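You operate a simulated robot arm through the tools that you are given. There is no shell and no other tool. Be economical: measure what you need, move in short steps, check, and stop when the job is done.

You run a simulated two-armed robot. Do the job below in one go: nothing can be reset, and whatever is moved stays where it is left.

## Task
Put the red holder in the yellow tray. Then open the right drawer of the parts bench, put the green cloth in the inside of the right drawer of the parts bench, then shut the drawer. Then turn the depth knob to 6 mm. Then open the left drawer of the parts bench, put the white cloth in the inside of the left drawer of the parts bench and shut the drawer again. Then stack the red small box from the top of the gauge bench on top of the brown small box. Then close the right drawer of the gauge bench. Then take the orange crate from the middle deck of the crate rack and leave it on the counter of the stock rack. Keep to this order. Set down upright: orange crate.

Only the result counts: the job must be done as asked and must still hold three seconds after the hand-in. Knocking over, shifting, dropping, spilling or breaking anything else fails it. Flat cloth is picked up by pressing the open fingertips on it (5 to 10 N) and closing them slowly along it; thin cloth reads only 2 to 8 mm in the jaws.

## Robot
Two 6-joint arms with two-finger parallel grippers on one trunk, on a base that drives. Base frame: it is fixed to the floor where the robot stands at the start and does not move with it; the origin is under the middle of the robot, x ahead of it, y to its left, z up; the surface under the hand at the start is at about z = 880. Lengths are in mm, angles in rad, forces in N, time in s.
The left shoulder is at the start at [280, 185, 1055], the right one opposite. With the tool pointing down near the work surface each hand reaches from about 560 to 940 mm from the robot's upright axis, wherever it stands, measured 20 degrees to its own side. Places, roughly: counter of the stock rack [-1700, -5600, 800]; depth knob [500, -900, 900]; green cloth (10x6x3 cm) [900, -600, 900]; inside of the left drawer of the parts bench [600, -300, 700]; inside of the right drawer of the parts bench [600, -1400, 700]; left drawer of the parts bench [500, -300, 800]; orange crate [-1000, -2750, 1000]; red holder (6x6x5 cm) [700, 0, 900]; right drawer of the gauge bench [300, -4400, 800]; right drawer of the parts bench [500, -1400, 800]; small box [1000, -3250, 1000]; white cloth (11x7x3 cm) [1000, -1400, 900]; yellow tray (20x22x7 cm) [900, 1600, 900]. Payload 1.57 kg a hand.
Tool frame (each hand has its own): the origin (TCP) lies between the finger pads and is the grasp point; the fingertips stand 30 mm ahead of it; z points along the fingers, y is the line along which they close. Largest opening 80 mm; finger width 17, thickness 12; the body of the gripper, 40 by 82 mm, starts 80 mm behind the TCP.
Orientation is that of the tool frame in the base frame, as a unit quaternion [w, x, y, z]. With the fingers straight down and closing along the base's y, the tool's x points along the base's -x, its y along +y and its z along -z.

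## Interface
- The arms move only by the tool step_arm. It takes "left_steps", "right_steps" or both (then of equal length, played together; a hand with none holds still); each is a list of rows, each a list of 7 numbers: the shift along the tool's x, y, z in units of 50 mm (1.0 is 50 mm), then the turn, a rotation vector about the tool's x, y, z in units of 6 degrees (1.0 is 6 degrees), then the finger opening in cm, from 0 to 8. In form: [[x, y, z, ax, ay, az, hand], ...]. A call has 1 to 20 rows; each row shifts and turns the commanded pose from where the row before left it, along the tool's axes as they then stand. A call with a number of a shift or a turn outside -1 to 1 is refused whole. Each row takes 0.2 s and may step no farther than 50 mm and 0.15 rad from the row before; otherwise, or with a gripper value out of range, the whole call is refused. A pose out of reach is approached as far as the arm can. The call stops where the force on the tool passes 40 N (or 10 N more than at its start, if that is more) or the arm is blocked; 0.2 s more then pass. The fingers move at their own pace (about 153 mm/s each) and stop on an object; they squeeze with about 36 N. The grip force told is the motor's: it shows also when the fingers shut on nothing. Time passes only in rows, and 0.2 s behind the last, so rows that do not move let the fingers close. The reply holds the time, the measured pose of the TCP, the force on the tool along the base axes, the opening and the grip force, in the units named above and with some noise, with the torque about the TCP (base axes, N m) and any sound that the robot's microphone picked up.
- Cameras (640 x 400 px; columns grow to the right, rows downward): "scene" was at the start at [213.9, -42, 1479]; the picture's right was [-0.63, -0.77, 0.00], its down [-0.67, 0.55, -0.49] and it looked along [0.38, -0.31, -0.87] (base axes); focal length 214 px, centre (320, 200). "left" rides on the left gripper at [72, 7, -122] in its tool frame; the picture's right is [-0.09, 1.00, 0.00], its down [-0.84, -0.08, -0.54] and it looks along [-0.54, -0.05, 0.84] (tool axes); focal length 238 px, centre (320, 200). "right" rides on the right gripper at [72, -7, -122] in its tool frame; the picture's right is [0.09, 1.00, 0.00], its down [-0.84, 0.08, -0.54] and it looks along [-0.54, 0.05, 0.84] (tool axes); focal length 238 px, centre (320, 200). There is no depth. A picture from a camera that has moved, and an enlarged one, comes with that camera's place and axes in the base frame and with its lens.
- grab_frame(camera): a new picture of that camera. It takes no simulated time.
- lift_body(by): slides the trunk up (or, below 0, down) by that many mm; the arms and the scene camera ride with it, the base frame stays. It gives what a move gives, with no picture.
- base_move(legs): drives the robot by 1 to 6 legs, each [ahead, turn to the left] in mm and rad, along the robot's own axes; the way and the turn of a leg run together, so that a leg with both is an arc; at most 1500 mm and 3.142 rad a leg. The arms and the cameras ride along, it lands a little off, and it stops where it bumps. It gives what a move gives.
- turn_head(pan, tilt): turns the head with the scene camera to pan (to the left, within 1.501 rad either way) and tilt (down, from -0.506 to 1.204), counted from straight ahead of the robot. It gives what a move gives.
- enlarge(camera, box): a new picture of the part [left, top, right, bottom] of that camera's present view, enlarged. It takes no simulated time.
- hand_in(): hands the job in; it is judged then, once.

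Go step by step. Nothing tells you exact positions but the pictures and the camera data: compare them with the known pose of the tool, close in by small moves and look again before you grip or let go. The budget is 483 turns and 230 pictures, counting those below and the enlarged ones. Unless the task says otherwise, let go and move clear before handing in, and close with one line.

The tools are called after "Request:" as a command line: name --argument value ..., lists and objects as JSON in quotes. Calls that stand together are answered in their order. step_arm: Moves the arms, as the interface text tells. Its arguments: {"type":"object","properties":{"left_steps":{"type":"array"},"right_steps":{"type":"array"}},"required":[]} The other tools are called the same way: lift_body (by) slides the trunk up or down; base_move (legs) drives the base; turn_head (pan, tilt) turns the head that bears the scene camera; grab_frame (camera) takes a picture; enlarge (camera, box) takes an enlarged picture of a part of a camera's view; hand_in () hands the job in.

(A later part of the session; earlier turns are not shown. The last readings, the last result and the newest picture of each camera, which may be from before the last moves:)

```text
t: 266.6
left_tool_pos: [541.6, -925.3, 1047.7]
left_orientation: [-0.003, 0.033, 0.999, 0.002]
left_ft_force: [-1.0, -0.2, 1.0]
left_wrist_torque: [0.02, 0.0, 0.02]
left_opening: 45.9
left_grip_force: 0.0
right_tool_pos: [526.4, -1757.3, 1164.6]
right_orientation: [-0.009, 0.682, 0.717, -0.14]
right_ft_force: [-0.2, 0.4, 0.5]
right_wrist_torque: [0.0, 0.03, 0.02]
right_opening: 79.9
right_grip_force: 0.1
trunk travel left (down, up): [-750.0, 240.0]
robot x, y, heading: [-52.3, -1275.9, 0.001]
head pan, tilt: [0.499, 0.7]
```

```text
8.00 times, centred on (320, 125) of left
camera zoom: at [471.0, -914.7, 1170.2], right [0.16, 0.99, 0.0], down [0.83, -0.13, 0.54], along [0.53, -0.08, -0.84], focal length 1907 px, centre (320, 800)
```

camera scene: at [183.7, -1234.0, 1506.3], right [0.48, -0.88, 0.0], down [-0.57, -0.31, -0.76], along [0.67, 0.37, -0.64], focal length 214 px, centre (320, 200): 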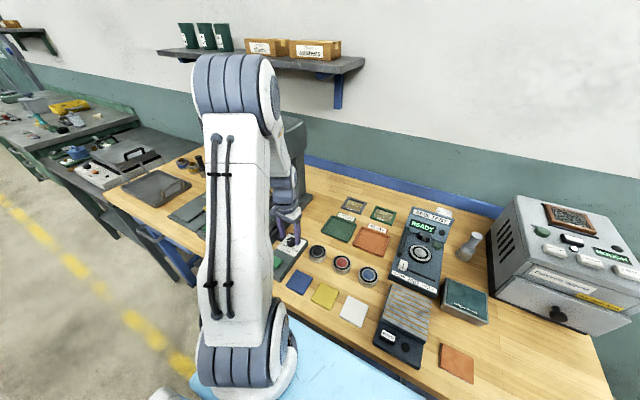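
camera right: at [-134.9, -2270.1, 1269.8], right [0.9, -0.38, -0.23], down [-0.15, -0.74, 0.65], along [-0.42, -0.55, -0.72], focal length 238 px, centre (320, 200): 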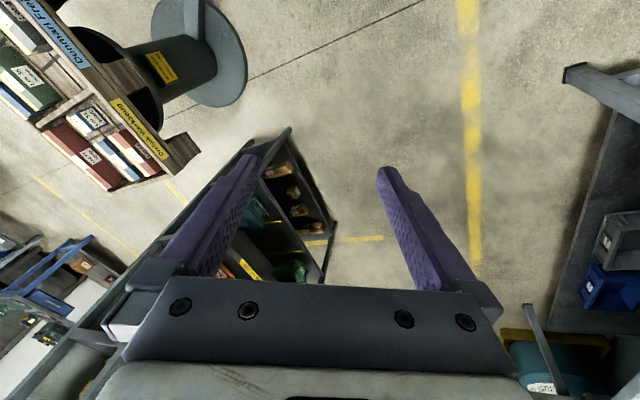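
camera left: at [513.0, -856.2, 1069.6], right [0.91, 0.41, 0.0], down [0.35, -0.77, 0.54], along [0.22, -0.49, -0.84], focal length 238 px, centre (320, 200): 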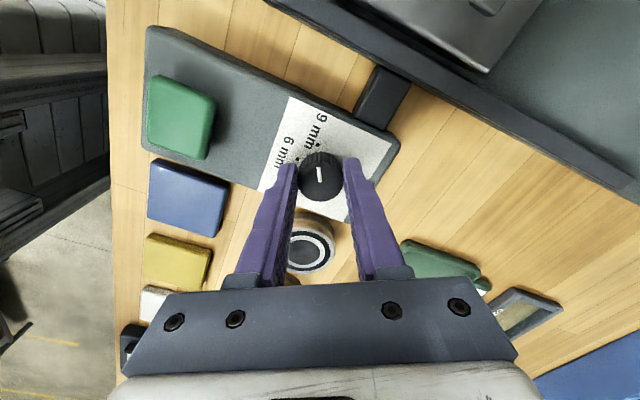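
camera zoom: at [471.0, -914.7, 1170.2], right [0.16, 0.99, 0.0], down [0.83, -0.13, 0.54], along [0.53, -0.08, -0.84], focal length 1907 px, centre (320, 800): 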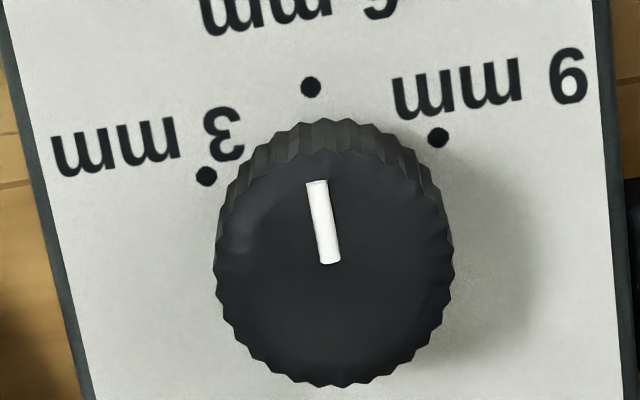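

The pointer is right on 6 mm. Next: the left drawer (handle at about (358, -277, 784)). Raising the hand and driving there.

Request:
step_arm --left_steps '[[0, 0, -0.9, 0, 0, 0, 4], [0.5, 0, -0.8, 0, 0, -0.6, 2], [0.5, 0, -0.6, 0, 0, 0, 0]]'

Request:
base_move --legs '[[-390, 0], [0, 1.5708], [765, 0], [0, -1.5708]]'

Request:
turn_head --pan 0.2 --tilt 0.7

Request:
grab_frame --camera "scene"

```text
t: 267.4
left_tool_pos: [490.6, -921.3, 1160.9]
left_orientation: [-0.002, 0.002, 1.0, 0.003]
left_ft_force: [0.4, 0.4, -0.3]
left_wrist_torque: [0.01, 0.01, -0.04]
left_opening: 0.1
left_grip_force: 21.6
right_tool_pos: [525.8, -1757.7, 1164.4]
right_orientation: [-0.009, 0.682, 0.718, -0.139]
right_ft_force: [-0.4, 0.4, 0.6]
right_wrist_torque: [-0.01, 0.02, -0.03]
right_opening: 80.1
right_grip_force: 0.0
trunk travel left (down, up): [-750.0, 240.0]
robot x, y, heading: [-55.6, -1275.6, 0.004]
head pan, tilt: [0.499, 0.7]
```

```text
t: 281.1
left_tool_pos: [118.3, -170.8, 1159.0]
left_orientation: [-0.003, 0.008, 1.0, 0.003]
left_ft_force: [0.8, -0.2, -0.5]
left_wrist_torque: [0.0, -0.01, 0.05]
left_opening: 0.0
left_grip_force: 21.4
right_tool_pos: [139.1, -1008.9, 1163.4]
right_orientation: [-0.01, 0.688, 0.712, -0.14]
right_ft_force: [0.1, 0.3, 0.2]
right_wrist_torque: [-0.02, -0.02, -0.03]
right_opening: 80.0
right_grip_force: 0.0
trunk travel left (down, up): [-750.0, 240.0]
robot x, y, heading: [-434.2, -516.1, -0.012]
head pan, tilt: [0.499, 0.7]
```

```text
t: 281.9
left_tool_pos: [118.5, -171.7, 1162.0]
left_orientation: [-0.003, 0.009, 1.0, 0.002]
left_ft_force: [0.3, -0.3, -1.0]
left_wrist_torque: [0.02, 0.0, 0.0]
left_opening: 0.0
left_grip_force: 21.4
right_tool_pos: [139.6, -1009.4, 1163.5]
right_orientation: [-0.01, 0.688, 0.712, -0.14]
right_ft_force: [-0.2, -0.4, 0.5]
right_wrist_torque: [0.04, 0.02, -0.01]
right_opening: 79.9
right_grip_force: 0.0
trunk travel left (down, up): [-750.0, 240.0]
robot x, y, heading: [-432.6, -521.6, -0.014]
head pan, tilt: [0.201, 0.7]
```

```text
141 pictures are left
camera scene: at [-186.1, -503.6, 1506.3], right [0.19, -0.98, 0.0], down [-0.63, -0.12, -0.76], along [0.75, 0.14, -0.64], focal length 214 px, centre (320, 200)
```

scene: 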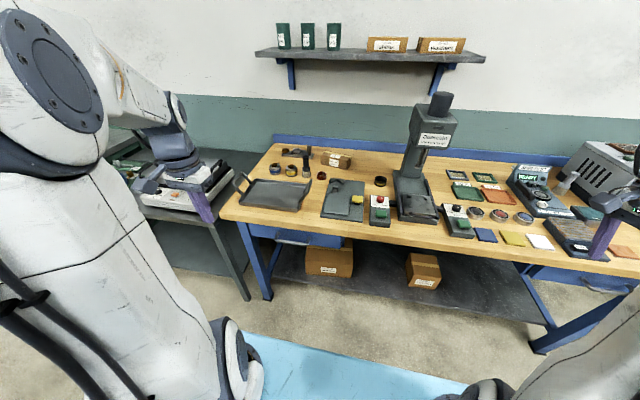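

Request:
enlarge --camera "scene" --box '[230, 200, 370, 290]'

```text
4.44 times, centred on (300, 245) of scene
camera zoom: at [-186.1, -503.6, 1506.3], right [0.19, -0.98, 0.0], down [-0.63, -0.12, -0.76], along [0.75, 0.14, -0.64], focal length 953 px, centre (409, 0)
```

zoom: 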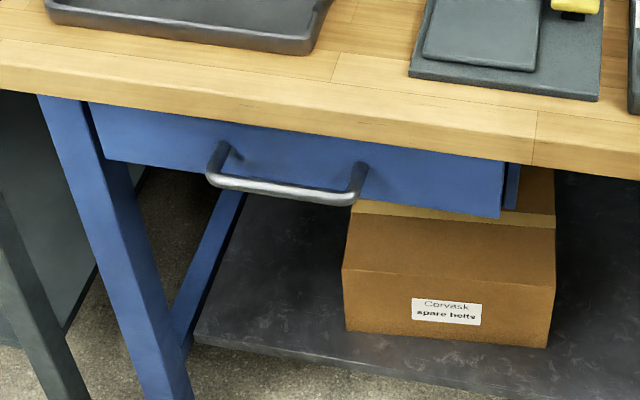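

Left handle bar: centre (358, -276, 787). I'll hook it from above with closed fingers tilted 24° forward, then back the base.

Request:
base_move --legs '[[108, 0.013]]'

Request:
step_arm --left_steps '[[-0.345, -0.35, 0.67, 0, 0, 0, 0], [-0.345, -0.35, 0.67, 0, 0, 0, 0], [-0.345, -0.35, 0.67, 0, 0, 0, 0], [-0.345, -0.35, 0.67, 0, 0, 0, 0], [-0.345, -0.35, 0.67, 0, 0, 0, 0], [-0.345, -0.35, 0.67, 0, 0, 0, 0], [0, 0, 0, 0, -1, 0, 0], [0, 0, 0, 0, -1, 0, 0], [0, 0, 0, 0, -1, 0, 0], [0, 0, 0, 0, -1, 0, 0], [0, 0, 0, 0, 0, 0, 0]]'

Request:
grab_frame --camera "left"

```text
t: 283.1
left_tool_pos: [221.5, -164.5, 1160.9]
left_orientation: [-0.003, 0.002, 1.0, 0.003]
left_ft_force: [0.2, -1.1, -0.6]
left_wrist_torque: [0.0, -0.03, -0.01]
left_opening: 0.0
left_grip_force: 21.7
right_tool_pos: [254.4, -1001.2, 1163.6]
right_orientation: [-0.009, 0.683, 0.717, -0.139]
right_ft_force: [-0.2, -0.8, -0.6]
right_wrist_torque: [0.0, -0.01, 0.04]
right_opening: 79.9
right_grip_force: 0.0
trunk travel left (down, up): [-750.0, 240.0]
robot x, y, heading: [-328.4, -520.4, 0.005]
head pan, tilt: [0.201, 0.7]
```

```text
t: 285.5
left_tool_pos: [319.6, -263.5, 957.3]
left_orientation: [0.145, 0.001, 0.989, 0.014]
left_ft_force: [0.3, -0.1, 0.1]
left_wrist_torque: [0.01, 0.01, 0.01]
left_opening: 0.0
left_grip_force: 21.5
left hand out of reach, approached as far as the arm can: row 10
right_tool_pos: [254.8, -1001.0, 1163.4]
right_orientation: [-0.008, 0.683, 0.717, -0.14]
right_ft_force: [0.6, -0.6, 0.5]
right_wrist_torque: [0.02, 0.02, 0.0]
right_opening: 79.9
right_grip_force: 0.0
trunk travel left (down, up): [-750.0, 240.0]
robot x, y, heading: [-325.4, -519.5, 0.004]
head pan, tilt: [0.201, 0.7]
```

```text
139 pictures are left
camera left: at [214.8, -259.8, 1053.2], right [0.08, 0.99, 0.05], down [0.65, -0.1, 0.76], along [0.76, -0.03, -0.65], focal length 238 px, centre (320, 200)
```

left: 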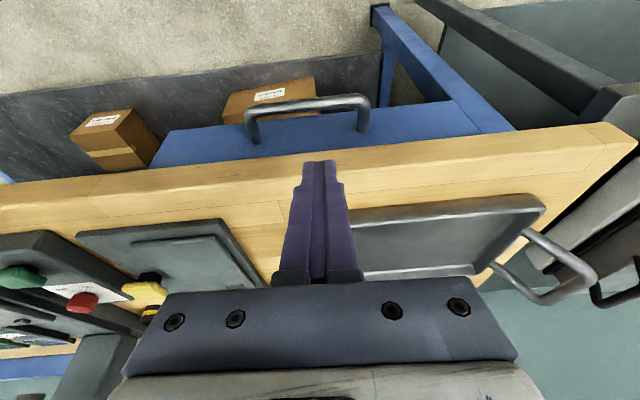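

Tilt settled at 17°, enough. Approaching behind the bar along the finger direction.

Request:
step_arm --left_steps '[[-0.05, -0.1, 0.5, 0, 0, 0, 0], [-0.05, -0.1, 0.5, 0, 0, 0, 0], [0, 0, 0.5, 0, 0, 0, 0], [0, 0, 0.4, 0, 0, 0, 0], [0, 0, 0, 0, 0, 0, 0]]'

Request:
grab_frame --camera "left"

```text
t: 286.6
left_tool_pos: [358.8, -280.3, 870.1]
left_orientation: [0.199, 0.001, 0.98, 0.002]
left_ft_force: [-3.8, -0.6, 1.2]
left_wrist_torque: [0.0, 0.06, 0.02]
left_opening: 0.1
left_grip_force: 21.2
left hand out of reach, approached as far as the arm can: row 1
right_tool_pos: [254.7, -1001.7, 1164.1]
right_orientation: [-0.009, 0.683, 0.717, -0.14]
right_ft_force: [-0.3, -0.3, 0.6]
right_wrist_torque: [0.0, -0.02, 0.01]
right_opening: 79.9
right_grip_force: 0.0
trunk travel left (down, up): [-750.0, 240.0]
robot x, y, heading: [-318.8, -515.4, 0.0]
head pan, tilt: [0.201, 0.7]
stopped in row 5 (left hand): the force on the tool passed its limit at 71 N (the readings are from after the stop); the commanded pose is now the measured one
```

```text
138 pictures are left
camera left: at [245.4, -273.3, 954.7], right [0.09, 1.0, 0.04], down [0.56, -0.08, 0.83], along [0.82, -0.05, -0.56], focal length 238 px, centre (320, 200)
```

left: 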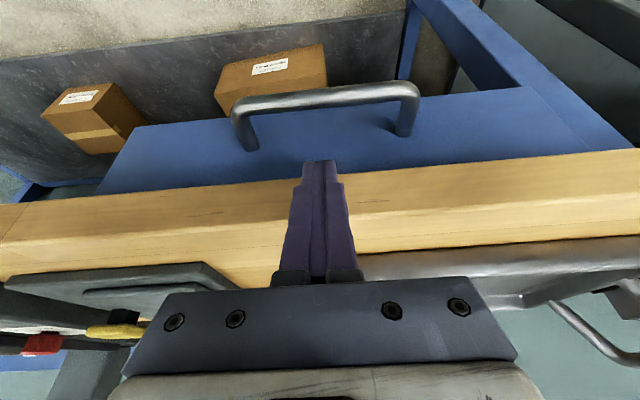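

The finger touched the bench's front edge. Shifting 15 mm outward, then sliding in behind the bar.

Request:
step_arm --left_steps '[[0, 0, -0.2, 0, 0, 0, 0], [0.3, 0.1, 0, 0, 0, 0, 0], [0, 0, 0.5, 0, 0, 0, 0], [0, 0, 0.5, 0, 0, 0, 0], [0, 0, 0.4, 0, 0, 0, 0], [0, 0, 0, 0, 0, 0, 0]]'

Request:
grab_frame --camera "left"

```text
t: 288.0
left_tool_pos: [371.8, -273.4, 809.2]
left_orientation: [0.2, 0.002, 0.98, 0.001]
left_ft_force: [0.1, 0.8, 0.3]
left_wrist_torque: [0.05, -0.01, 0.0]
left_opening: 0.0
left_grip_force: 21.3
right_tool_pos: [255.4, -999.3, 1164.4]
right_orientation: [-0.009, 0.683, 0.717, -0.139]
right_ft_force: [0.1, 0.8, -0.6]
right_wrist_torque: [0.02, -0.02, -0.01]
right_opening: 79.9
right_grip_force: 0.0
trunk travel left (down, up): [-750.0, 240.0]
robot x, y, heading: [-322.8, -516.4, -0.002]
head pan, tilt: [0.201, 0.7]
```

```text
137 pictures are left
camera left: at [257.0, -266.5, 893.2], right [0.09, 1.0, 0.04], down [0.56, -0.08, 0.83], along [0.83, -0.05, -0.56], focal length 238 px, centre (320, 200)
```

left: 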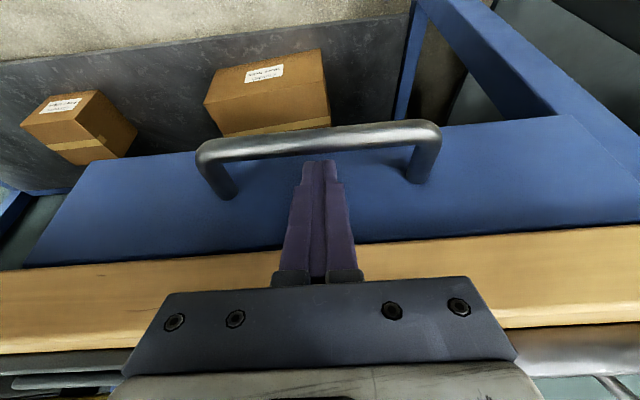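

The fingertips are behind the bar. A bit deeper, then pulling by backing the base.

Request:
step_arm --left_steps '[[0.04, 0, 0.18, 0, 0, 0, 0], [0, 0, 0, 0, 0, 0, 0]]'

Request:
base_move --legs '[[-130, 0]]'

Request:
grab_frame --camera "left"

```text
t: 288.6
left_tool_pos: [372.5, -273.2, 799.2]
left_orientation: [0.2, 0.001, 0.98, 0.002]
left_ft_force: [-0.9, -0.5, 0.6]
left_wrist_torque: [0.04, -0.02, 0.01]
left_opening: 0.1
left_grip_force: 21.7
right_tool_pos: [254.8, -1002.1, 1163.4]
right_orientation: [-0.009, 0.683, 0.717, -0.14]
right_ft_force: [0.4, 0.3, -0.5]
right_wrist_torque: [0.0, 0.01, -0.02]
right_opening: 80.0
right_grip_force: 0.0
trunk travel left (down, up): [-750.0, 240.0]
robot x, y, heading: [-323.0, -514.5, 0.0]
head pan, tilt: [0.201, 0.7]
```

```text
t: 289.9
left_tool_pos: [243.3, -272.9, 798.8]
left_orientation: [0.201, 0.002, 0.98, 0.001]
left_ft_force: [-0.8, -0.2, 1.1]
left_wrist_torque: [-0.02, -0.01, 0.01]
left_opening: 0.4
left_grip_force: 21.3
right_tool_pos: [126.5, -1000.1, 1165.2]
right_orientation: [-0.009, 0.683, 0.717, -0.14]
right_ft_force: [0.3, 0.7, -0.4]
right_wrist_torque: [0.02, 0.03, 0.01]
right_opening: 80.2
right_grip_force: 0.0
trunk travel left (down, up): [-750.0, 240.0]
robot x, y, heading: [-452.2, -520.3, 0.002]
head pan, tilt: [0.201, 0.7]
```

```text
136 pictures are left
camera left: at [128.2, -266.1, 883.9], right [0.09, 1.0, 0.04], down [0.56, -0.08, 0.83], along [0.83, -0.05, -0.56], focal length 238 px, centre (320, 200)
```

left: 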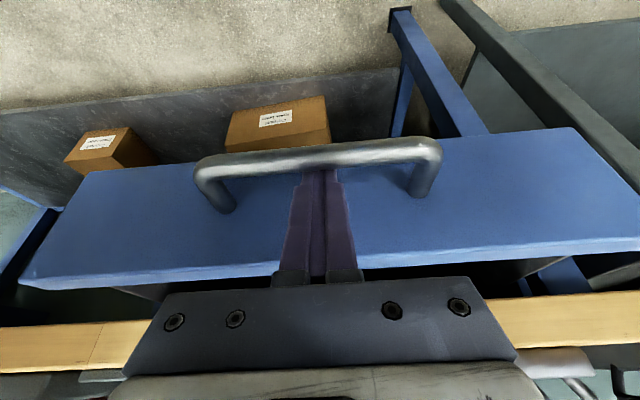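

Opening. There's a table behind me, so I'll pull the rest with the arm.

Request:
step_arm --left_steps '[[0.368, 0, -0.156, 0, 0, 0, 0], [0.368, 0, -0.156, 0, 0, 0, 0], [0.368, 0, -0.156, 0, 0, 0, 0], [0.368, 0, -0.156, 0, 0, 0, 0], [0.368, 0, -0.156, 0, 0, 0, 0]]'

Request:
grab_frame --camera "left"

```text
t: 291.1
left_tool_pos: [141.5, -273.0, 800.1]
left_orientation: [0.2, 0.001, 0.98, 0.002]
left_ft_force: [-0.5, -1.3, 0.4]
left_wrist_torque: [0.0, 0.02, 0.01]
left_opening: 0.0
left_grip_force: 21.3
right_tool_pos: [127.7, -1001.1, 1164.2]
right_orientation: [-0.009, 0.683, 0.717, -0.139]
right_ft_force: [0.9, 0.0, 0.9]
right_wrist_torque: [-0.01, 0.0, -0.03]
right_opening: 80.1
right_grip_force: 0.0
trunk travel left (down, up): [-750.0, 240.0]
robot x, y, heading: [-452.7, -517.7, 0.005]
head pan, tilt: [0.201, 0.7]
```

```text
135 pictures are left
camera left: at [27.1, -266.7, 883.9], right [0.09, 1.0, 0.04], down [0.56, -0.08, 0.83], along [0.82, -0.05, -0.56], focal length 238 px, centre (320, 200)
```

left: 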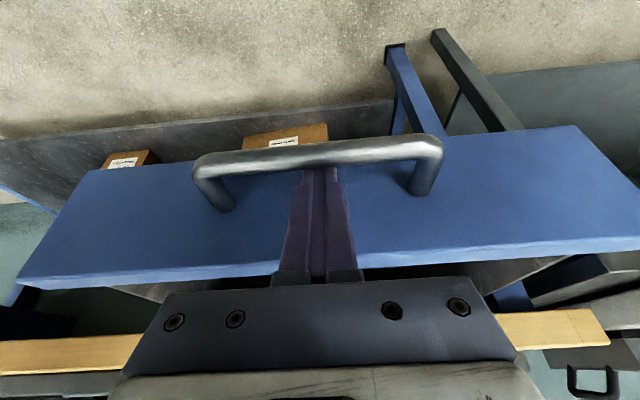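

Drawer open about 230 mm. Withdrawing the fingers.

Request:
step_arm --left_steps '[[-0.1, 0, 0, 0, 0, 0, 0], [0, 0, -0.5, 0, 0, 0, 0], [0, 0, -0.8, 0, 0, 0, 0], [0, 0, -0.8, 0, 0, 0, 0], [-0.6, 0, -0.5, 0, 1, 0, 0], [-0.6, 0, -0.5, 0, 1, 0, 4], [-0.6, 0, -0.6, 0, 1, 0, 8], [0, 0, -0.6, 0, 1, 0, 8], [0, 0, -0.8, 0, 0, 0, 8]]'

Request:
grab_frame --camera "left"

```text
t: 293.1
left_tool_pos: [168.4, -264.2, 1009.0]
left_orientation: [0.053, 0.008, 0.997, -0.058]
left_ft_force: [0.2, 0.3, 0.2]
left_wrist_torque: [-0.05, -0.02, -0.03]
left_opening: 80.0
left_grip_force: 0.0
left hand out of reach, approached as far as the arm can: row 3, 4, 6, 7, 8, 9
right_tool_pos: [125.9, -1002.7, 1164.5]
right_orientation: [-0.01, 0.683, 0.717, -0.139]
right_ft_force: [0.4, 0.2, 0.3]
right_wrist_torque: [-0.01, 0.03, -0.01]
right_opening: 80.2
right_grip_force: 0.0
trunk travel left (down, up): [-750.0, 240.0]
robot x, y, heading: [-455.1, -519.1, 0.001]
head pan, tilt: [0.201, 0.7]
```

```text
134 pictures are left
camera left: at [84.0, -243.3, 1121.2], right [0.12, 0.99, -0.11], down [0.77, -0.02, 0.63], along [0.62, -0.16, -0.77], focal length 238 px, centre (320, 200)
```

left: 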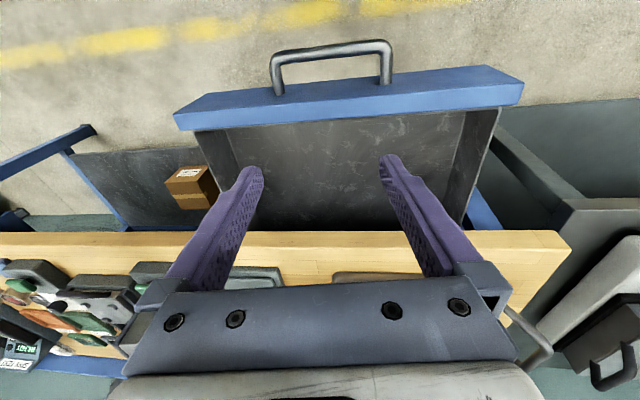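

Request:
step_arm --left_steps '[[-0.6, 0, -0.2, -0.5, 0.5, 0, 8], [-0.6, 0, -0.2, -0.6, 0.5, 0, 8], [0, 0, -0.6, 0, 0, 0, 8]]'

```text
t: 293.9
left_tool_pos: [179.5, -262.1, 1017.7]
left_orientation: [0.053, 0.01, 0.996, -0.064]
left_ft_force: [0.6, 0.4, -1.5]
left_wrist_torque: [0.03, 0.04, 0.03]
left_opening: 79.9
left_grip_force: 0.1
left hand out of reach, approached as far as the arm can: row 1, 2, 3
right_tool_pos: [127.0, -1000.3, 1163.6]
right_orientation: [-0.01, 0.683, 0.717, -0.14]
right_ft_force: [0.9, -0.2, 0.8]
right_wrist_torque: [0.02, 0.02, 0.03]
right_opening: 79.9
right_grip_force: 0.0
trunk travel left (down, up): [-750.0, 240.0]
robot x, y, heading: [-453.3, -519.1, 0.001]
head pan, tilt: [0.201, 0.7]
```

The left wrist may have passed the same singularity; I'll retrace: tilt forward, extend, and un-tilt farther out.

Request:
step_arm --left_steps '[[0, 0, 0, 0, -1, 0, 8], [0, 0, 0, 0, -1, 0, 8], [0, 0, 0, 0, -0.8, 0, 8], [-0.4, 0, 0.4, 0, 0, 0, 8], [-0.4, 0, 0.4, 0, 0, 0, 8], [-0.6, 0, 0.3, 0, 0, 0, 8]]'

Request:
step_arm --left_steps '[[0, 0, 0, 0, 1, 0, 8], [0, 0, 0, 0, 1, 0, 8], [0, 0, 0, 0, 1, 0, 8], [0, 0, 0, 0, 1, 0, 8]]'

```text
t: 295.3
left_tool_pos: [264.6, -266.3, 994.9]
left_orientation: [0.194, 0.002, 0.979, -0.059]
left_ft_force: [-0.1, -0.3, 0.2]
left_wrist_torque: [0.01, -0.02, 0.02]
left_opening: 79.9
left_grip_force: 0.1
right_tool_pos: [126.6, -1001.4, 1163.6]
right_orientation: [-0.009, 0.682, 0.718, -0.14]
right_ft_force: [-0.6, 0.3, -0.2]
right_wrist_torque: [0.0, -0.02, 0.03]
right_opening: 79.9
right_grip_force: 0.1
trunk travel left (down, up): [-750.0, 240.0]
robot x, y, heading: [-453.3, -516.2, 0.003]
head pan, tilt: [0.201, 0.7]
```

```text
t: 296.3
left_tool_pos: [239.6, -276.7, 963.5]
left_orientation: [0.007, 0.012, 0.996, -0.089]
left_ft_force: [-0.9, 0.1, -0.7]
left_wrist_torque: [-0.03, -0.01, -0.03]
left_opening: 80.0
left_grip_force: 0.2
left hand out of reach, approached as far as the arm can: row 3, 4
right_tool_pos: [126.9, -1000.9, 1163.8]
right_orientation: [-0.009, 0.683, 0.717, -0.14]
right_ft_force: [-0.7, -0.5, 0.8]
right_wrist_torque: [0.0, 0.02, 0.01]
right_opening: 79.8
right_grip_force: 0.1
trunk travel left (down, up): [-750.0, 240.0]
robot x, y, heading: [-454.2, -517.6, 0.005]
head pan, tilt: [0.201, 0.7]
```

Request:
step_arm --left_steps '[[0, 0, 0, -0.85, 0, 0, 8], [0, 0, 0, -0.85, 0, 0, 8], [0, 0, -0.6, 0, 0, 0, 8]]'

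```text
t: 297.1
left_tool_pos: [235.8, -275.8, 989.0]
left_orientation: [0.01, 0.012, 0.995, -0.094]
left_ft_force: [0.5, -0.2, -0.3]
left_wrist_torque: [0.01, 0.0, -0.03]
left_opening: 79.9
left_grip_force: 0.1
left hand out of reach, approached as far as the arm can: row 1, 2, 3
right_tool_pos: [127.0, -1000.3, 1164.3]
right_orientation: [-0.009, 0.683, 0.717, -0.14]
right_ft_force: [0.8, 0.0, 0.8]
right_wrist_torque: [-0.02, -0.02, 0.03]
right_opening: 80.2
right_grip_force: 0.1
trunk travel left (down, up): [-750.0, 240.0]
robot x, y, heading: [-457.1, -518.4, 0.001]
head pan, tilt: [0.201, 0.7]
```

Request:
step_arm --left_steps '[[0, 0, 0, 0, 0, 1, 8], [0, 0, 0, 0, 0, 1, 8], [0, 0, 0, 0, 0, 1, 8], [0, 0, 0, 0, 0, 1, 8], [0, 0, 0, 0, 0, 1, 8]]'

Request:
step_arm --left_steps '[[0, 0, -0.5, 0, 0, 0, 8], [0, 0, -0.5, 0, 0, 0, 8]]'

```text
t: 298.3
left_tool_pos: [234.2, -274.9, 987.9]
left_orientation: [0.034, 0.269, 0.958, -0.087]
left_ft_force: [-0.8, -0.4, -0.8]
left_wrist_torque: [0.01, 0.0, -0.01]
left_opening: 80.0
left_grip_force: 0.2
left hand out of reach, approached as far as the arm can: row 2
right_tool_pos: [126.7, -1000.6, 1164.2]
right_orientation: [-0.01, 0.682, 0.718, -0.14]
right_ft_force: [-0.3, 0.2, -0.1]
right_wrist_torque: [0.03, 0.01, 0.04]
right_opening: 79.6
right_grip_force: 0.0
trunk travel left (down, up): [-750.0, 240.0]
robot x, y, heading: [-453.9, -518.3, 0.007]
head pan, tilt: [0.201, 0.7]
```

```text
t: 298.9
left_tool_pos: [225.4, -272.2, 1022.4]
left_orientation: [0.039, 0.27, 0.958, -0.094]
left_ft_force: [0.3, 0.0, 0.3]
left_wrist_torque: [0.0, 0.01, 0.02]
left_opening: 79.9
left_grip_force: 0.2
left hand out of reach, approached as far as the arm can: row 1, 2
right_tool_pos: [126.6, -1001.0, 1165.1]
right_orientation: [-0.009, 0.682, 0.718, -0.139]
right_ft_force: [0.5, -0.2, 0.3]
right_wrist_torque: [0.01, 0.03, 0.04]
right_opening: 80.1
right_grip_force: 0.0
trunk travel left (down, up): [-750.0, 240.0]
robot x, y, heading: [-451.9, -518.7, 0.004]
head pan, tilt: [0.201, 0.7]
```

Request:
step_arm --left_steps '[[0, 0, 0, 0.126, 0.159, 0.97, 8], [0, 0, 0, 0.126, 0.159, 0.97, 8], [0, 0, 0, 0.126, 0.159, 0.97, 8], [0, 0, 0, 0.126, 0.159, 0.97, 8], [0, 0, 0, 0.126, 0.159, 0.97, 8], [0, 0, 0, 0.126, 0.159, 0.97, 8], [0, 0, 0, 0.126, 0.159, 0.97, 8], [0, 0, 0, 0.126, 0.159, 0.97, 8], [0, 0, 0, 0.126, 0.159, 0.97, 8], [0, 0, 0, 0.126, 0.159, 0.97, 8]]'

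```text
t: 301.1
left_tool_pos: [143.1, -362.5, 906.8]
left_orientation: [-0.011, 0.707, 0.7, -0.105]
left_ft_force: [0.2, 0.0, -0.3]
left_wrist_torque: [-0.02, 0.01, 0.03]
left_opening: 80.1
left_grip_force: 0.0
left hand out of reach, approached as far as the arm can: row 1, 2, 3, 4, 5, 6, 7, 8, 9, 10
right_tool_pos: [126.0, -1000.1, 1164.4]
right_orientation: [-0.009, 0.683, 0.717, -0.14]
right_ft_force: [-0.3, -0.7, -0.2]
right_wrist_torque: [-0.02, -0.02, 0.0]
right_opening: 80.1
right_grip_force: 0.0
trunk travel left (down, up): [-750.0, 240.0]
robot x, y, heading: [-454.8, -516.8, 0.002]
head pan, tilt: [0.201, 0.7]
```

Request:
step_arm --left_steps '[[0, 0, -0.5, 0, 0, 0, 8], [0, 0, -0.5, 0, 0, 0, 8], [0, 0, 0, -0.133, -0.163, -0.97, 8], [0, 0, 0, -0.133, -0.163, -0.97, 8], [0, 0, 0, -0.133, -0.163, -0.97, 8], [0, 0, 0, -0.133, -0.163, -0.97, 8], [0, 0, 0, -0.133, -0.163, -0.97, 8], [0, 0, 0, -0.133, -0.163, -0.97, 8], [0, 0, 0, -0.133, -0.163, -0.97, 8], [0, 0, 0, -0.133, -0.163, -0.97, 8], [0, 0, 0, -0.133, -0.163, -0.97, 8], [0, 0, 0, -0.133, -0.163, -0.97, 8], [0, 0, 0, -0.133, -0.163, -0.97, 8], [0, 0, 0, -0.133, -0.163, -0.97, 8], [0, 0, 0, -0.133, -0.163, -0.97, 8], [0, 0, 0, -0.133, -0.163, -0.97, 8], [0, 0, 0, -0.133, -0.163, -0.97, 8], [0, 0, 0, -0.133, -0.163, -0.97, 8]]'

```text
t: 304.9
left_tool_pos: [128.2, -379.6, 927.6]
left_orientation: [0.066, -0.038, 0.995, -0.063]
left_ft_force: [0.4, 0.0, -0.1]
left_wrist_torque: [-0.01, 0.02, -0.02]
left_opening: 80.1
left_grip_force: 0.1
left hand out of reach, approached as far as the arm can: row 1, 2
right_tool_pos: [126.9, -1001.2, 1164.3]
right_orientation: [-0.008, 0.682, 0.718, -0.139]
right_ft_force: [0.0, 0.3, -0.2]
right_wrist_torque: [0.01, -0.05, 0.0]
right_opening: 79.8
right_grip_force: 0.0
trunk travel left (down, up): [-750.0, 240.0]
robot x, y, heading: [-454.3, -516.2, -0.0]
head pan, tilt: [0.201, 0.7]
```

Request:
step_arm --left_steps '[[0, 0, 0, -0.127, -0.13, -0.97, 8], [0, 0, 0, -0.127, -0.13, -0.97, 8], [0, 0, 0, -0.127, -0.13, -0.97, 8], [0, 0, 0, -0.127, -0.13, -0.97, 8], [0, 0, 0, -0.127, -0.13, -0.97, 8], [0, 0, 0, -0.127, -0.13, -0.97, 8], [0, 0, 0, -0.127, -0.13, -0.97, 8], [0, 0, 0, -0.127, -0.13, -0.97, 8], [0, 0, 0, -0.127, -0.13, -0.97, 8], [0, 0, 0, -0.127, -0.13, -0.97, 8], [0, 0, 0, -0.127, -0.13, -0.97, 8], [0, 0, 0, -0.127, -0.13, -0.97, 8], [0, 0, 0, -0.127, -0.13, -0.97, 8], [0, 0, 0, -0.127, -0.13, -0.97, 8], [0, 0, 0, -0.127, -0.13, -0.97, 8], [0, 0, 0, -0.127, -0.13, -0.97, 8], [0, 0, 0, -0.127, -0.13, -0.97, 8], [0, 0, 0, -0.127, -0.13, -0.97, 8], [0, 0, 0, -0.127, -0.13, -0.97, 8], [0, 0, 0, -0.127, -0.13, -0.97, 8]]'

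Request:
step_arm --left_steps '[[0, 0, -0.6, 0, 0, 0, 8], [0, 0, -0.6, 0, 0, 0, 8]]'

```text
t: 309.1
left_tool_pos: [128.6, -380.0, 927.4]
left_orientation: [-0.09, 0.84, -0.534, -0.016]
left_ft_force: [0.2, -0.3, 0.2]
left_wrist_torque: [0.02, 0.0, 0.01]
left_opening: 79.9
left_grip_force: 0.0
left hand out of reach, approached as far as the arm can: row 6, 8
right_tool_pos: [126.1, -1001.3, 1164.9]
right_orientation: [-0.009, 0.682, 0.718, -0.14]
right_ft_force: [-0.3, 0.7, -0.2]
right_wrist_torque: [0.01, 0.02, -0.03]
right_opening: 80.1
right_grip_force: 0.0
trunk travel left (down, up): [-750.0, 240.0]
robot x, y, heading: [-452.4, -522.6, 0.004]
head pan, tilt: [0.201, 0.7]
```

```text
t: 309.7
left_tool_pos: [123.8, -388.1, 987.2]
left_orientation: [-0.091, 0.84, -0.535, -0.017]
left_ft_force: [-0.7, -0.1, -0.8]
left_wrist_torque: [-0.03, 0.03, 0.05]
left_opening: 79.9
left_grip_force: 0.0
right_tool_pos: [126.7, -1001.0, 1163.2]
right_orientation: [-0.01, 0.683, 0.717, -0.139]
right_ft_force: [0.4, 0.0, -0.4]
right_wrist_torque: [-0.01, 0.03, 0.02]
right_opening: 79.7
right_grip_force: 0.0
trunk travel left (down, up): [-750.0, 240.0]
robot x, y, heading: [-453.6, -515.9, 0.001]
head pan, tilt: [0.201, 0.7]
```

Now free with the lean on the other side. Levelling there and rolling back.

Request:
step_arm --left_steps '[[0, 0, 0, -0.64, 0.59, 0, 8], [0, 0, 0, -0.64, 0.59, 0, 8], [0, 0, -0.6, 0, 0, 0, 8], [0, 0, -0.6, 0, 0, 0, 8]]'

```text
t: 310.7
left_tool_pos: [108.9, -392.3, 1012.9]
left_orientation: [-0.071, 0.841, -0.536, -0.007]
left_ft_force: [0.1, -0.8, -0.2]
left_wrist_torque: [0.02, 0.04, 0.01]
left_opening: 79.9
left_grip_force: 0.0
left hand out of reach, approached as far as the arm can: row 1, 2, 3, 4
right_tool_pos: [126.7, -1000.7, 1164.5]
right_orientation: [-0.01, 0.682, 0.718, -0.14]
right_ft_force: [0.1, -0.3, -0.3]
right_wrist_torque: [-0.02, 0.01, -0.03]
right_opening: 80.0
right_grip_force: 0.1
trunk travel left (down, up): [-750.0, 240.0]
robot x, y, heading: [-455.9, -520.3, 0.01]
head pan, tilt: [0.201, 0.7]
```

Request:
step_arm --left_steps '[[0, 0, 0, -0.1, -0.125, -0.97, 8], [0, 0, 0, -0.1, -0.125, -0.97, 8], [0, 0, 0, -0.1, -0.125, -0.97, 8], [0, 0, 0, -0.1, -0.125, -0.97, 8], [0, 0, 0, -0.1, -0.125, -0.97, 8], [0, 0, 0, -0.1, -0.125, -0.97, 8], [0, 0, 0, -0.1, -0.125, -0.97, 8], [0, 0, 0, -0.1, -0.125, -0.97, 8], [0, 0, 0, -0.1, -0.125, -0.97, 8], [0, 0, 0, -0.1, -0.125, -0.97, 8], [0, 0, 0, -0.1, -0.125, -0.97, 8], [0, 0, 0, -0.1, -0.125, -0.97, 8], [0, 0, 0, -0.1, -0.125, -0.97, 8], [0, 0, 0, -0.1, -0.125, -0.97, 8], [0, 0, 0, -0.1, -0.125, -0.97, 8], [0, 0, 0, -0.1, -0.125, -0.97, 8], [0, 0, 0, -0.1, -0.125, -0.97, 8], [0, 0, 0, -0.1, -0.125, -0.97, 8], [0, 0, 0, -0.1, -0.125, -0.97, 8], [0, 0, 0, -0.1, -0.125, -0.97, 8]]'

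Request:
turn_head --pan 0.35 --tilt 0.75

Request:
grab_frame --camera "scene"

```text
t: 314.9
left_tool_pos: [19.7, -302.1, 855.2]
left_orientation: [-0.026, 0.909, 0.406, -0.085]
left_ft_force: [0.6, 0.2, 0.5]
left_wrist_torque: [-0.03, 0.01, 0.01]
left_opening: 80.0
left_grip_force: 0.0
left hand out of reach, approached as far as the arm can: row 1, 2, 3, 4, 5, 6, 7, 8, 9, 10, 11, 12, 13, 14, 15, 16, 17, 18, 19, 20
right_tool_pos: [127.3, -1000.1, 1164.2]
right_orientation: [-0.01, 0.682, 0.718, -0.14]
right_ft_force: [-0.4, 0.1, 1.1]
right_wrist_torque: [0.01, 0.01, 0.01]
right_opening: 79.9
right_grip_force: 0.0
trunk travel left (down, up): [-750.0, 240.0]
robot x, y, heading: [-452.7, -519.9, 0.002]
head pan, tilt: [0.201, 0.7]
```

```text
t: 315.6
left_tool_pos: [20.1, -301.1, 856.5]
left_orientation: [-0.027, 0.91, 0.405, -0.085]
left_ft_force: [0.6, -0.2, -0.3]
left_wrist_torque: [-0.02, 0.01, 0.03]
left_opening: 79.9
left_grip_force: 0.1
right_tool_pos: [126.8, -1000.9, 1165.0]
right_orientation: [-0.009, 0.682, 0.717, -0.14]
right_ft_force: [0.5, -0.6, -0.2]
right_wrist_torque: [0.01, 0.01, 0.03]
right_opening: 80.0
right_grip_force: 0.1
trunk travel left (down, up): [-750.0, 240.0]
robot x, y, heading: [-452.4, -519.4, 0.002]
head pan, tilt: [0.351, 0.75]
```

```text
133 pictures are left
camera scene: at [-213.1, -489.4, 1502.1], right [0.35, -0.94, 0.0], down [-0.64, -0.24, -0.73], along [0.69, 0.25, -0.68], focal length 214 px, centre (320, 200)
```

scene: 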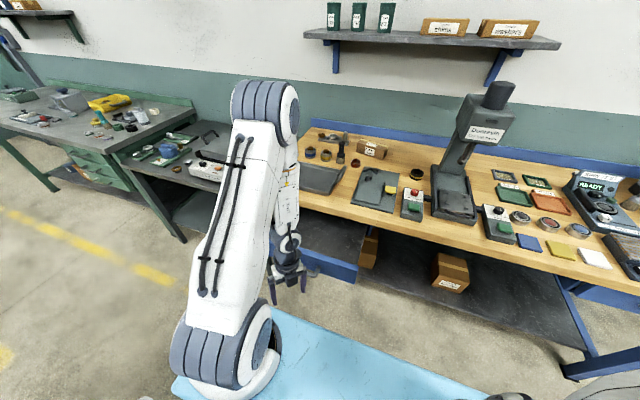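

Request:
step_arm --left_steps '[[0, 0, -0.8, 0, 0, 0, 8], [0, 0, -0.8, 0, 0, 0, 8], [0, 0, -0.8, 0, 0, 0, 8]]'

```text
t: 316.4
left_tool_pos: [26.5, -263.7, 911.2]
left_orientation: [-0.042, 0.911, 0.404, -0.072]
left_ft_force: [-0.6, -0.1, 0.2]
left_wrist_torque: [0.03, -0.01, 0.0]
left_opening: 79.6
left_grip_force: 0.1
left hand out of reach, approached as far as the arm can: row 1, 2, 3
right_tool_pos: [125.7, -1000.4, 1163.7]
right_orientation: [-0.009, 0.682, 0.718, -0.14]
right_ft_force: [-1.2, -0.5, -0.8]
right_wrist_torque: [0.03, 0.03, -0.02]
right_opening: 79.9
right_grip_force: 0.0
trunk travel left (down, up): [-750.0, 240.0]
robot x, y, heading: [-452.2, -515.2, 0.001]
head pan, tilt: [0.351, 0.75]
```

Request:
step_arm --left_steps '[[0.6, -0.55, -0.3, 0, 0, 0, 8], [0.6, -0.55, -0.3, 0, 0, 0, 8], [0.6, -0.55, -0.3, 0, 0, 0, 8], [0.6, -0.55, -0.3, 0, 0, 0, 8], [0.6, -0.55, -0.3, 0, 0, 0, 8]]'

```text
t: 317.6
left_tool_pos: [1.4, -53.6, 941.1]
left_orientation: [-0.037, 0.91, 0.404, -0.087]
left_ft_force: [-0.2, 0.2, 0.8]
left_wrist_torque: [0.02, -0.01, 0.02]
left_opening: 79.8
left_grip_force: 0.0
left hand out of reach, approached as far as the arm can: row 1, 2, 3, 4, 5
right_tool_pos: [126.2, -1000.5, 1164.7]
right_orientation: [-0.009, 0.683, 0.717, -0.139]
right_ft_force: [-0.7, -0.2, -0.1]
right_wrist_torque: [-0.01, -0.04, 0.02]
right_opening: 80.0
right_grip_force: 0.0
trunk travel left (down, up): [-750.0, 240.0]
robot x, y, heading: [-453.9, -513.5, 0.003]
head pan, tilt: [0.351, 0.75]
```

Request:
step_arm --left_steps '[[0, 0, -0.8, 0, 0, 0, 8], [0, 0, -0.8, 0, 0, 0, 8], [0, 0, -0.8, 0, 0, 0, 8], [0, 0, -0.8, 0, 0, 0, 8], [0.5, 0.5, 0, 0, 0, 0, 8], [0.5, 0.5, 0, 0, 0, 0, 8], [0.5, 0.5, 0, 0, 0, 0, 8]]'

```text
t: 319.2
left_tool_pos: [58.6, -50.5, 987.2]
left_orientation: [-0.071, 0.909, 0.401, -0.091]
left_ft_force: [-0.1, -0.1, 0.2]
left_wrist_torque: [-0.03, -0.04, -0.02]
left_opening: 79.8
left_grip_force: 0.1
left hand out of reach, approached as far as the arm can: row 1, 2, 3, 4, 5, 6, 7
right_tool_pos: [125.8, -999.2, 1163.3]
right_orientation: [-0.009, 0.683, 0.717, -0.139]
right_ft_force: [-0.1, 0.2, 0.2]
right_wrist_torque: [0.03, 0.0, 0.02]
right_opening: 80.0
right_grip_force: 0.0
trunk travel left (down, up): [-750.0, 240.0]
robot x, y, heading: [-455.1, -520.3, 0.004]
head pan, tilt: [0.351, 0.75]
```

Request:
step_arm --left_steps '[[-0.2, 0.27, -0.8, 0, 0, 0, 8], [-0.2, 0.27, -0.8, 0, 0, 0, 8], [-0.2, 0.27, -0.8, 0, 0, 0, 8], [-0.2, 0.27, -0.8, 0, 0, 0, 8], [-0.2, 0.27, -0.8, 0, 0, 0, 8], [-0.2, 0.27, -0.8, 0, 0, 0, 8]]'

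```text
t: 320.6
left_tool_pos: [69.5, -125.2, 1144.4]
left_orientation: [-0.123, 0.906, 0.395, -0.092]
left_ft_force: [0.2, -0.1, -0.1]
left_wrist_torque: [0.04, 0.02, -0.01]
left_opening: 80.0
left_grip_force: 0.1
left hand out of reach, approached as far as the arm can: row 1, 2, 3, 4, 5, 6
right_tool_pos: [125.9, -1000.3, 1163.5]
right_orientation: [-0.011, 0.682, 0.717, -0.139]
right_ft_force: [0.1, -0.3, -0.3]
right_wrist_torque: [-0.02, -0.01, 0.0]
right_opening: 80.2
right_grip_force: 0.0
trunk travel left (down, up): [-750.0, 240.0]
robot x, y, heading: [-452.9, -518.3, 0.006]
head pan, tilt: [0.351, 0.75]
```

Request:
step_arm --left_steps '[[0, 0, 0, 0, 0, -1, 8], [0, 0, 0, 0, 0, -1, 8], [0, 0, 0, 0, 0, -1, 8], [0, 0, 0, 0, 0, -1, 8], [0, 0, 0, 0, 0, -1, 8], [0, 0, 0, 0, 0, -1, 8], [0, 0, 0, 0, 0, -1, 8], [0, 0, 0, 0, 0, -1, 8], [0, 0, 0, 0, 0, -1, 8], [0, 0, 0, 0, 0, -1, 8], [0, 0, 0, 0, 0, -1, 8], [0, 0, 0, 0, 0, -1, 8], [0, 0, 0, 0, 0, -1, 8], [0, 0, 0, 0, 0, -1, 8], [0, 0, 0, 0, 0, -1, 8], [0, 0, 0, 0, 0, -1, 8], [0, 0, 0, 0, 0, -1, 8], [0, 0, 0, 0, 0, -1, 8], [0, 0, 0, 0, 0, -1, 8], [0, 0, 0, 0, 0, -1, 8]]'

```text
t: 324.8
left_tool_pos: [60.5, -115.9, 1135.2]
left_orientation: [-0.138, 0.11, 0.983, 0.055]
left_ft_force: [0.0, -0.3, 0.6]
left_wrist_torque: [0.0, 0.01, 0.0]
left_opening: 80.0
left_grip_force: 0.0
left hand out of reach, approached as far as the arm can: row 1, 2, 3
right_tool_pos: [126.3, -1000.9, 1164.1]
right_orientation: [-0.009, 0.683, 0.717, -0.14]
right_ft_force: [-0.1, -0.4, -0.1]
right_wrist_torque: [0.04, 0.03, 0.01]
right_opening: 80.0
right_grip_force: 0.0
trunk travel left (down, up): [-750.0, 240.0]
robot x, y, heading: [-457.4, -519.2, 0.007]
head pan, tilt: [0.351, 0.75]
```

Request:
step_arm --left_steps '[[0, 0, 0, 0.25, -0.9, 0, 8], [0, 0, 0, 0.25, -0.9, 0, 8], [0, 0, 0, 0.25, -0.9, 0, 8], [0, 0, -0.5, 0, 0, 0, 8]]'

```text
t: 325.8
left_tool_pos: [66.2, -118.7, 1156.8]
left_orientation: [-0.141, 0.111, 0.982, 0.06]
left_ft_force: [-0.5, -0.3, 0.4]
left_wrist_torque: [0.01, -0.01, -0.01]
left_opening: 80.1
left_grip_force: 0.1
left hand out of reach, approached as far as the arm can: row 1, 2, 3
right_tool_pos: [125.5, -1000.7, 1164.8]
right_orientation: [-0.009, 0.682, 0.718, -0.139]
right_ft_force: [0.1, 0.8, 0.2]
right_wrist_torque: [-0.01, 0.0, 0.01]
right_opening: 79.9
right_grip_force: 0.2
trunk travel left (down, up): [-750.0, 240.0]
robot x, y, heading: [-451.8, -519.7, 0.005]
head pan, tilt: [0.351, 0.75]
```

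Request:
step_arm --left_steps '[[-0.7, 0.15, -0.1, 0, 0, 0, 8], [-0.7, 0.15, -0.1, 0, 0, 0, 8], [-0.7, 0.15, -0.1, 0, 0, 0, 8], [-0.7, 0.15, -0.1, 0, 0, 0, 8]]'

Request:
step_arm --left_steps '[[0, 0, 0, 0.25, -0.9, 0, 8], [0, 0, 0, 0.25, -0.9, 0, 8]]'

```text
t: 326.8
left_tool_pos: [193.6, -98.4, 1127.7]
left_orientation: [-0.146, 0.113, 0.98, 0.073]
left_ft_force: [0.2, 0.7, 0.5]
left_wrist_torque: [-0.01, 0.0, 0.0]
left_opening: 80.2
left_grip_force: 0.1
left hand out of reach, approached as far as the arm can: row 1, 2, 3, 4
right_tool_pos: [127.4, -1001.0, 1163.8]
right_orientation: [-0.009, 0.682, 0.717, -0.14]
right_ft_force: [-0.4, 0.0, 0.3]
right_wrist_torque: [0.01, 0.0, 0.02]
right_opening: 80.2
right_grip_force: 0.0
trunk travel left (down, up): [-750.0, 240.0]
robot x, y, heading: [-454.8, -518.0, 0.004]
head pan, tilt: [0.351, 0.75]
```

```text
t: 327.4
left_tool_pos: [189.0, -97.0, 1123.4]
left_orientation: [-0.129, 0.115, 0.982, 0.079]
left_ft_force: [0.1, 0.2, 0.2]
left_wrist_torque: [0.02, 0.03, 0.02]
left_opening: 79.8
left_grip_force: 0.1
left hand out of reach, approached as far as the arm can: row 1, 2
right_tool_pos: [126.2, -1000.6, 1163.3]
right_orientation: [-0.009, 0.682, 0.717, -0.14]
right_ft_force: [-0.1, 0.1, -0.1]
right_wrist_torque: [-0.01, -0.01, 0.01]
right_opening: 80.1
right_grip_force: 0.0
trunk travel left (down, up): [-750.0, 240.0]
robot x, y, heading: [-453.2, -521.6, 0.001]
head pan, tilt: [0.351, 0.75]
```

I'll try extending the left arm far outward, where arm configurations merge, then level the hand.

Request:
step_arm --left_steps '[[-0.8, 0, 0.0, 0, 0, 0, 8], [-0.8, 0, 0.0, 0, 0, 0, 8], [-0.8, 0, 0.0, 0, 0, 0, 8], [-0.8, 0, 0.0, 0, 0, 0, 8], [-0.8, 0, 0.0, 0, 0, 0, 8], [-0.8, 0, 0.0, 0, 0, 0, 8]]'

Request:
step_arm --left_steps '[[0, 0, 0, 0.25, -0.9, 0, 8], [0, 0, 0, 0.25, -0.9, 0, 8], [0, 0, 0, 0.25, -0.9, 0, 8]]'

Request:
grab_frame --camera "scene"

```text
t: 328.8
left_tool_pos: [355.0, -111.8, 1072.5]
left_orientation: [-0.135, 0.115, 0.98, 0.088]
left_ft_force: [0.4, -0.3, 0.4]
left_wrist_torque: [0.0, -0.03, 0.03]
left_opening: 79.9
left_grip_force: 0.1
left hand out of reach, approached as far as the arm can: row 2, 3, 4, 5, 6
right_tool_pos: [125.0, -1001.0, 1165.2]
right_orientation: [-0.009, 0.683, 0.717, -0.14]
right_ft_force: [-0.8, -1.5, 0.3]
right_wrist_torque: [0.01, -0.01, -0.01]
right_opening: 80.1
right_grip_force: 0.0
trunk travel left (down, up): [-750.0, 240.0]
robot x, y, heading: [-454.9, -519.0, 0.005]
head pan, tilt: [0.351, 0.75]
```

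```text
t: 329.6
left_tool_pos: [354.6, -111.8, 1072.3]
left_orientation: [-0.136, 0.116, 0.98, 0.087]
left_ft_force: [0.8, 0.5, 0.3]
left_wrist_torque: [0.02, -0.02, 0.0]
left_opening: 80.0
left_grip_force: 0.0
left hand out of reach, approached as far as the arm can: row 1, 2, 3
right_tool_pos: [127.1, -1001.3, 1165.0]
right_orientation: [-0.009, 0.682, 0.718, -0.139]
right_ft_force: [0.0, 0.3, 1.2]
right_wrist_torque: [0.01, -0.02, -0.04]
right_opening: 80.1
right_grip_force: 0.0
trunk travel left (down, up): [-750.0, 240.0]
robot x, y, heading: [-455.6, -518.2, 0.005]
head pan, tilt: [0.351, 0.75]
```

```text
132 pictures are left
camera scene: at [-213.1, -489.3, 1502.1], right [0.35, -0.94, 0.0], down [-0.64, -0.24, -0.73], along [0.69, 0.25, -0.68], focal length 214 px, centre (320, 200)
```

scene: 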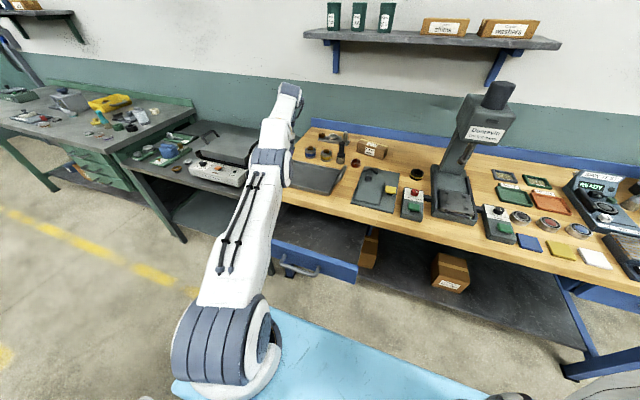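

The wrist roll is probably wound the wrong way round. Retracting the hand and precessing it clockwise all the way back.

Request:
step_arm --left_steps '[[0.7, -0.55, 0.1, 0, 0, 0, 8], [0.7, -0.55, 0.1, 0, 0, 0, 8], [0.7, -0.55, 0.1, 0, 0, 0, 8], [0.7, -0.55, 0.1, 0, 0, 0, 8], [0.7, -0.55, 0.1, 0, 0, 0, 8], [0.7, -0.55, 0.1, 0, 0, 0, 8]]'

```text
t: 331.0
left_tool_pos: [355.0, -111.4, 1072.3]
left_orientation: [-0.135, 0.115, 0.98, 0.088]
left_ft_force: [0.1, -0.8, -0.1]
left_wrist_torque: [0.0, 0.0, 0.03]
left_opening: 80.2
left_grip_force: 0.2
left hand out of reach, approached as far as the arm can: row 1, 2, 3, 4, 5, 6
right_tool_pos: [126.9, -999.7, 1164.5]
right_orientation: [-0.01, 0.682, 0.717, -0.14]
right_ft_force: [0.0, 0.6, -0.7]
right_wrist_torque: [0.0, -0.01, -0.02]
right_opening: 80.0
right_grip_force: 0.1
trunk travel left (down, up): [-750.0, 240.0]
robot x, y, heading: [-454.2, -514.1, -0.0]
head pan, tilt: [0.351, 0.75]
```

Request:
step_arm --left_steps '[[0.5, 0, 0, 0, 0, 0, 8], [0.5, 0, 0, 0, 0, 0, 8], [0.5, 0, 0, 0, 0, 0, 8]]'

Request:
step_arm --left_steps '[[0, 0, 0, -0.4, 0.9, 0, 8], [0, 0, 0, -0.4, 0.9, 0, 8], [0, 0, 0, -0.4, 0.9, 0, 8]]'

```text
t: 331.8
left_tool_pos: [356.0, -111.8, 1072.2]
left_orientation: [-0.136, 0.115, 0.98, 0.088]
left_ft_force: [-0.7, -0.1, -0.4]
left_wrist_torque: [0.01, 0.02, 0.02]
left_opening: 80.0
left_grip_force: 0.0
left hand out of reach, approached as far as the arm can: row 1, 2, 3
right_tool_pos: [124.9, -1001.6, 1164.6]
right_orientation: [-0.01, 0.683, 0.717, -0.14]
right_ft_force: [-0.8, 0.3, 0.3]
right_wrist_torque: [0.0, 0.02, -0.06]
right_opening: 80.2
right_grip_force: 0.1
trunk travel left (down, up): [-750.0, 240.0]
robot x, y, heading: [-455.9, -517.7, 0.003]
head pan, tilt: [0.351, 0.75]
```

```text
t: 332.6
left_tool_pos: [325.1, -117.0, 1052.6]
left_orientation: [-0.264, 0.11, 0.944, 0.165]
left_ft_force: [-0.2, -0.4, 0.8]
left_wrist_torque: [0.01, 0.0, -0.01]
left_opening: 79.8
left_grip_force: 0.1
left hand out of reach, approached as far as the arm can: row 1, 2, 3
right_tool_pos: [125.5, -1001.5, 1163.8]
right_orientation: [-0.008, 0.682, 0.717, -0.14]
right_ft_force: [0.3, 0.8, 0.1]
right_wrist_torque: [0.03, -0.02, 0.01]
right_opening: 80.1
right_grip_force: 0.0
trunk travel left (down, up): [-750.0, 240.0]
robot x, y, heading: [-449.0, -518.0, -0.001]
head pan, tilt: [0.351, 0.75]
```

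Request:
step_arm --left_steps '[[0, 0, 0, -0.4, 0.9, 0, 8], [0.5, 0, -0.5, 0, 0, 0, 8], [0.5, 0, -0.5, 0, 0, 0, 8], [0.5, 0, -0.5, 0, 0, 0, 8], [0.5, 0, -0.5, 0, 0, 0, 8]]'

Request:
grab_frame --camera "scene"

```text
t: 333.8
left_tool_pos: [284.3, -147.8, 1182.3]
left_orientation: [-0.285, 0.109, 0.935, 0.178]
left_ft_force: [0.9, 0.4, -1.1]
left_wrist_torque: [-0.02, 0.04, 0.04]
left_opening: 80.1
left_grip_force: 0.0
left hand out of reach, approached as far as the arm can: row 1, 5
right_tool_pos: [126.0, -1001.3, 1164.0]
right_orientation: [-0.008, 0.683, 0.717, -0.14]
right_ft_force: [-1.1, 0.6, 0.1]
right_wrist_torque: [-0.03, -0.01, -0.01]
right_opening: 80.1
right_grip_force: 0.1
trunk travel left (down, up): [-750.0, 240.0]
robot x, y, heading: [-455.8, -519.8, -0.001]
head pan, tilt: [0.351, 0.75]
```

```text
131 pictures are left
camera scene: at [-212.8, -489.2, 1502.0], right [0.35, -0.94, 0.0], down [-0.64, -0.24, -0.73], along [0.69, 0.25, -0.68], focal length 214 px, centre (320, 200)
```

scene: 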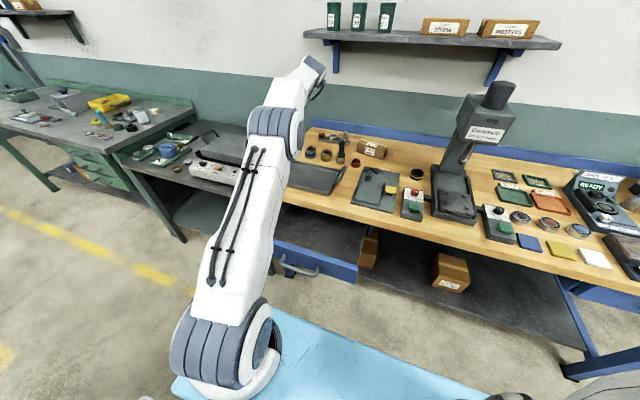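

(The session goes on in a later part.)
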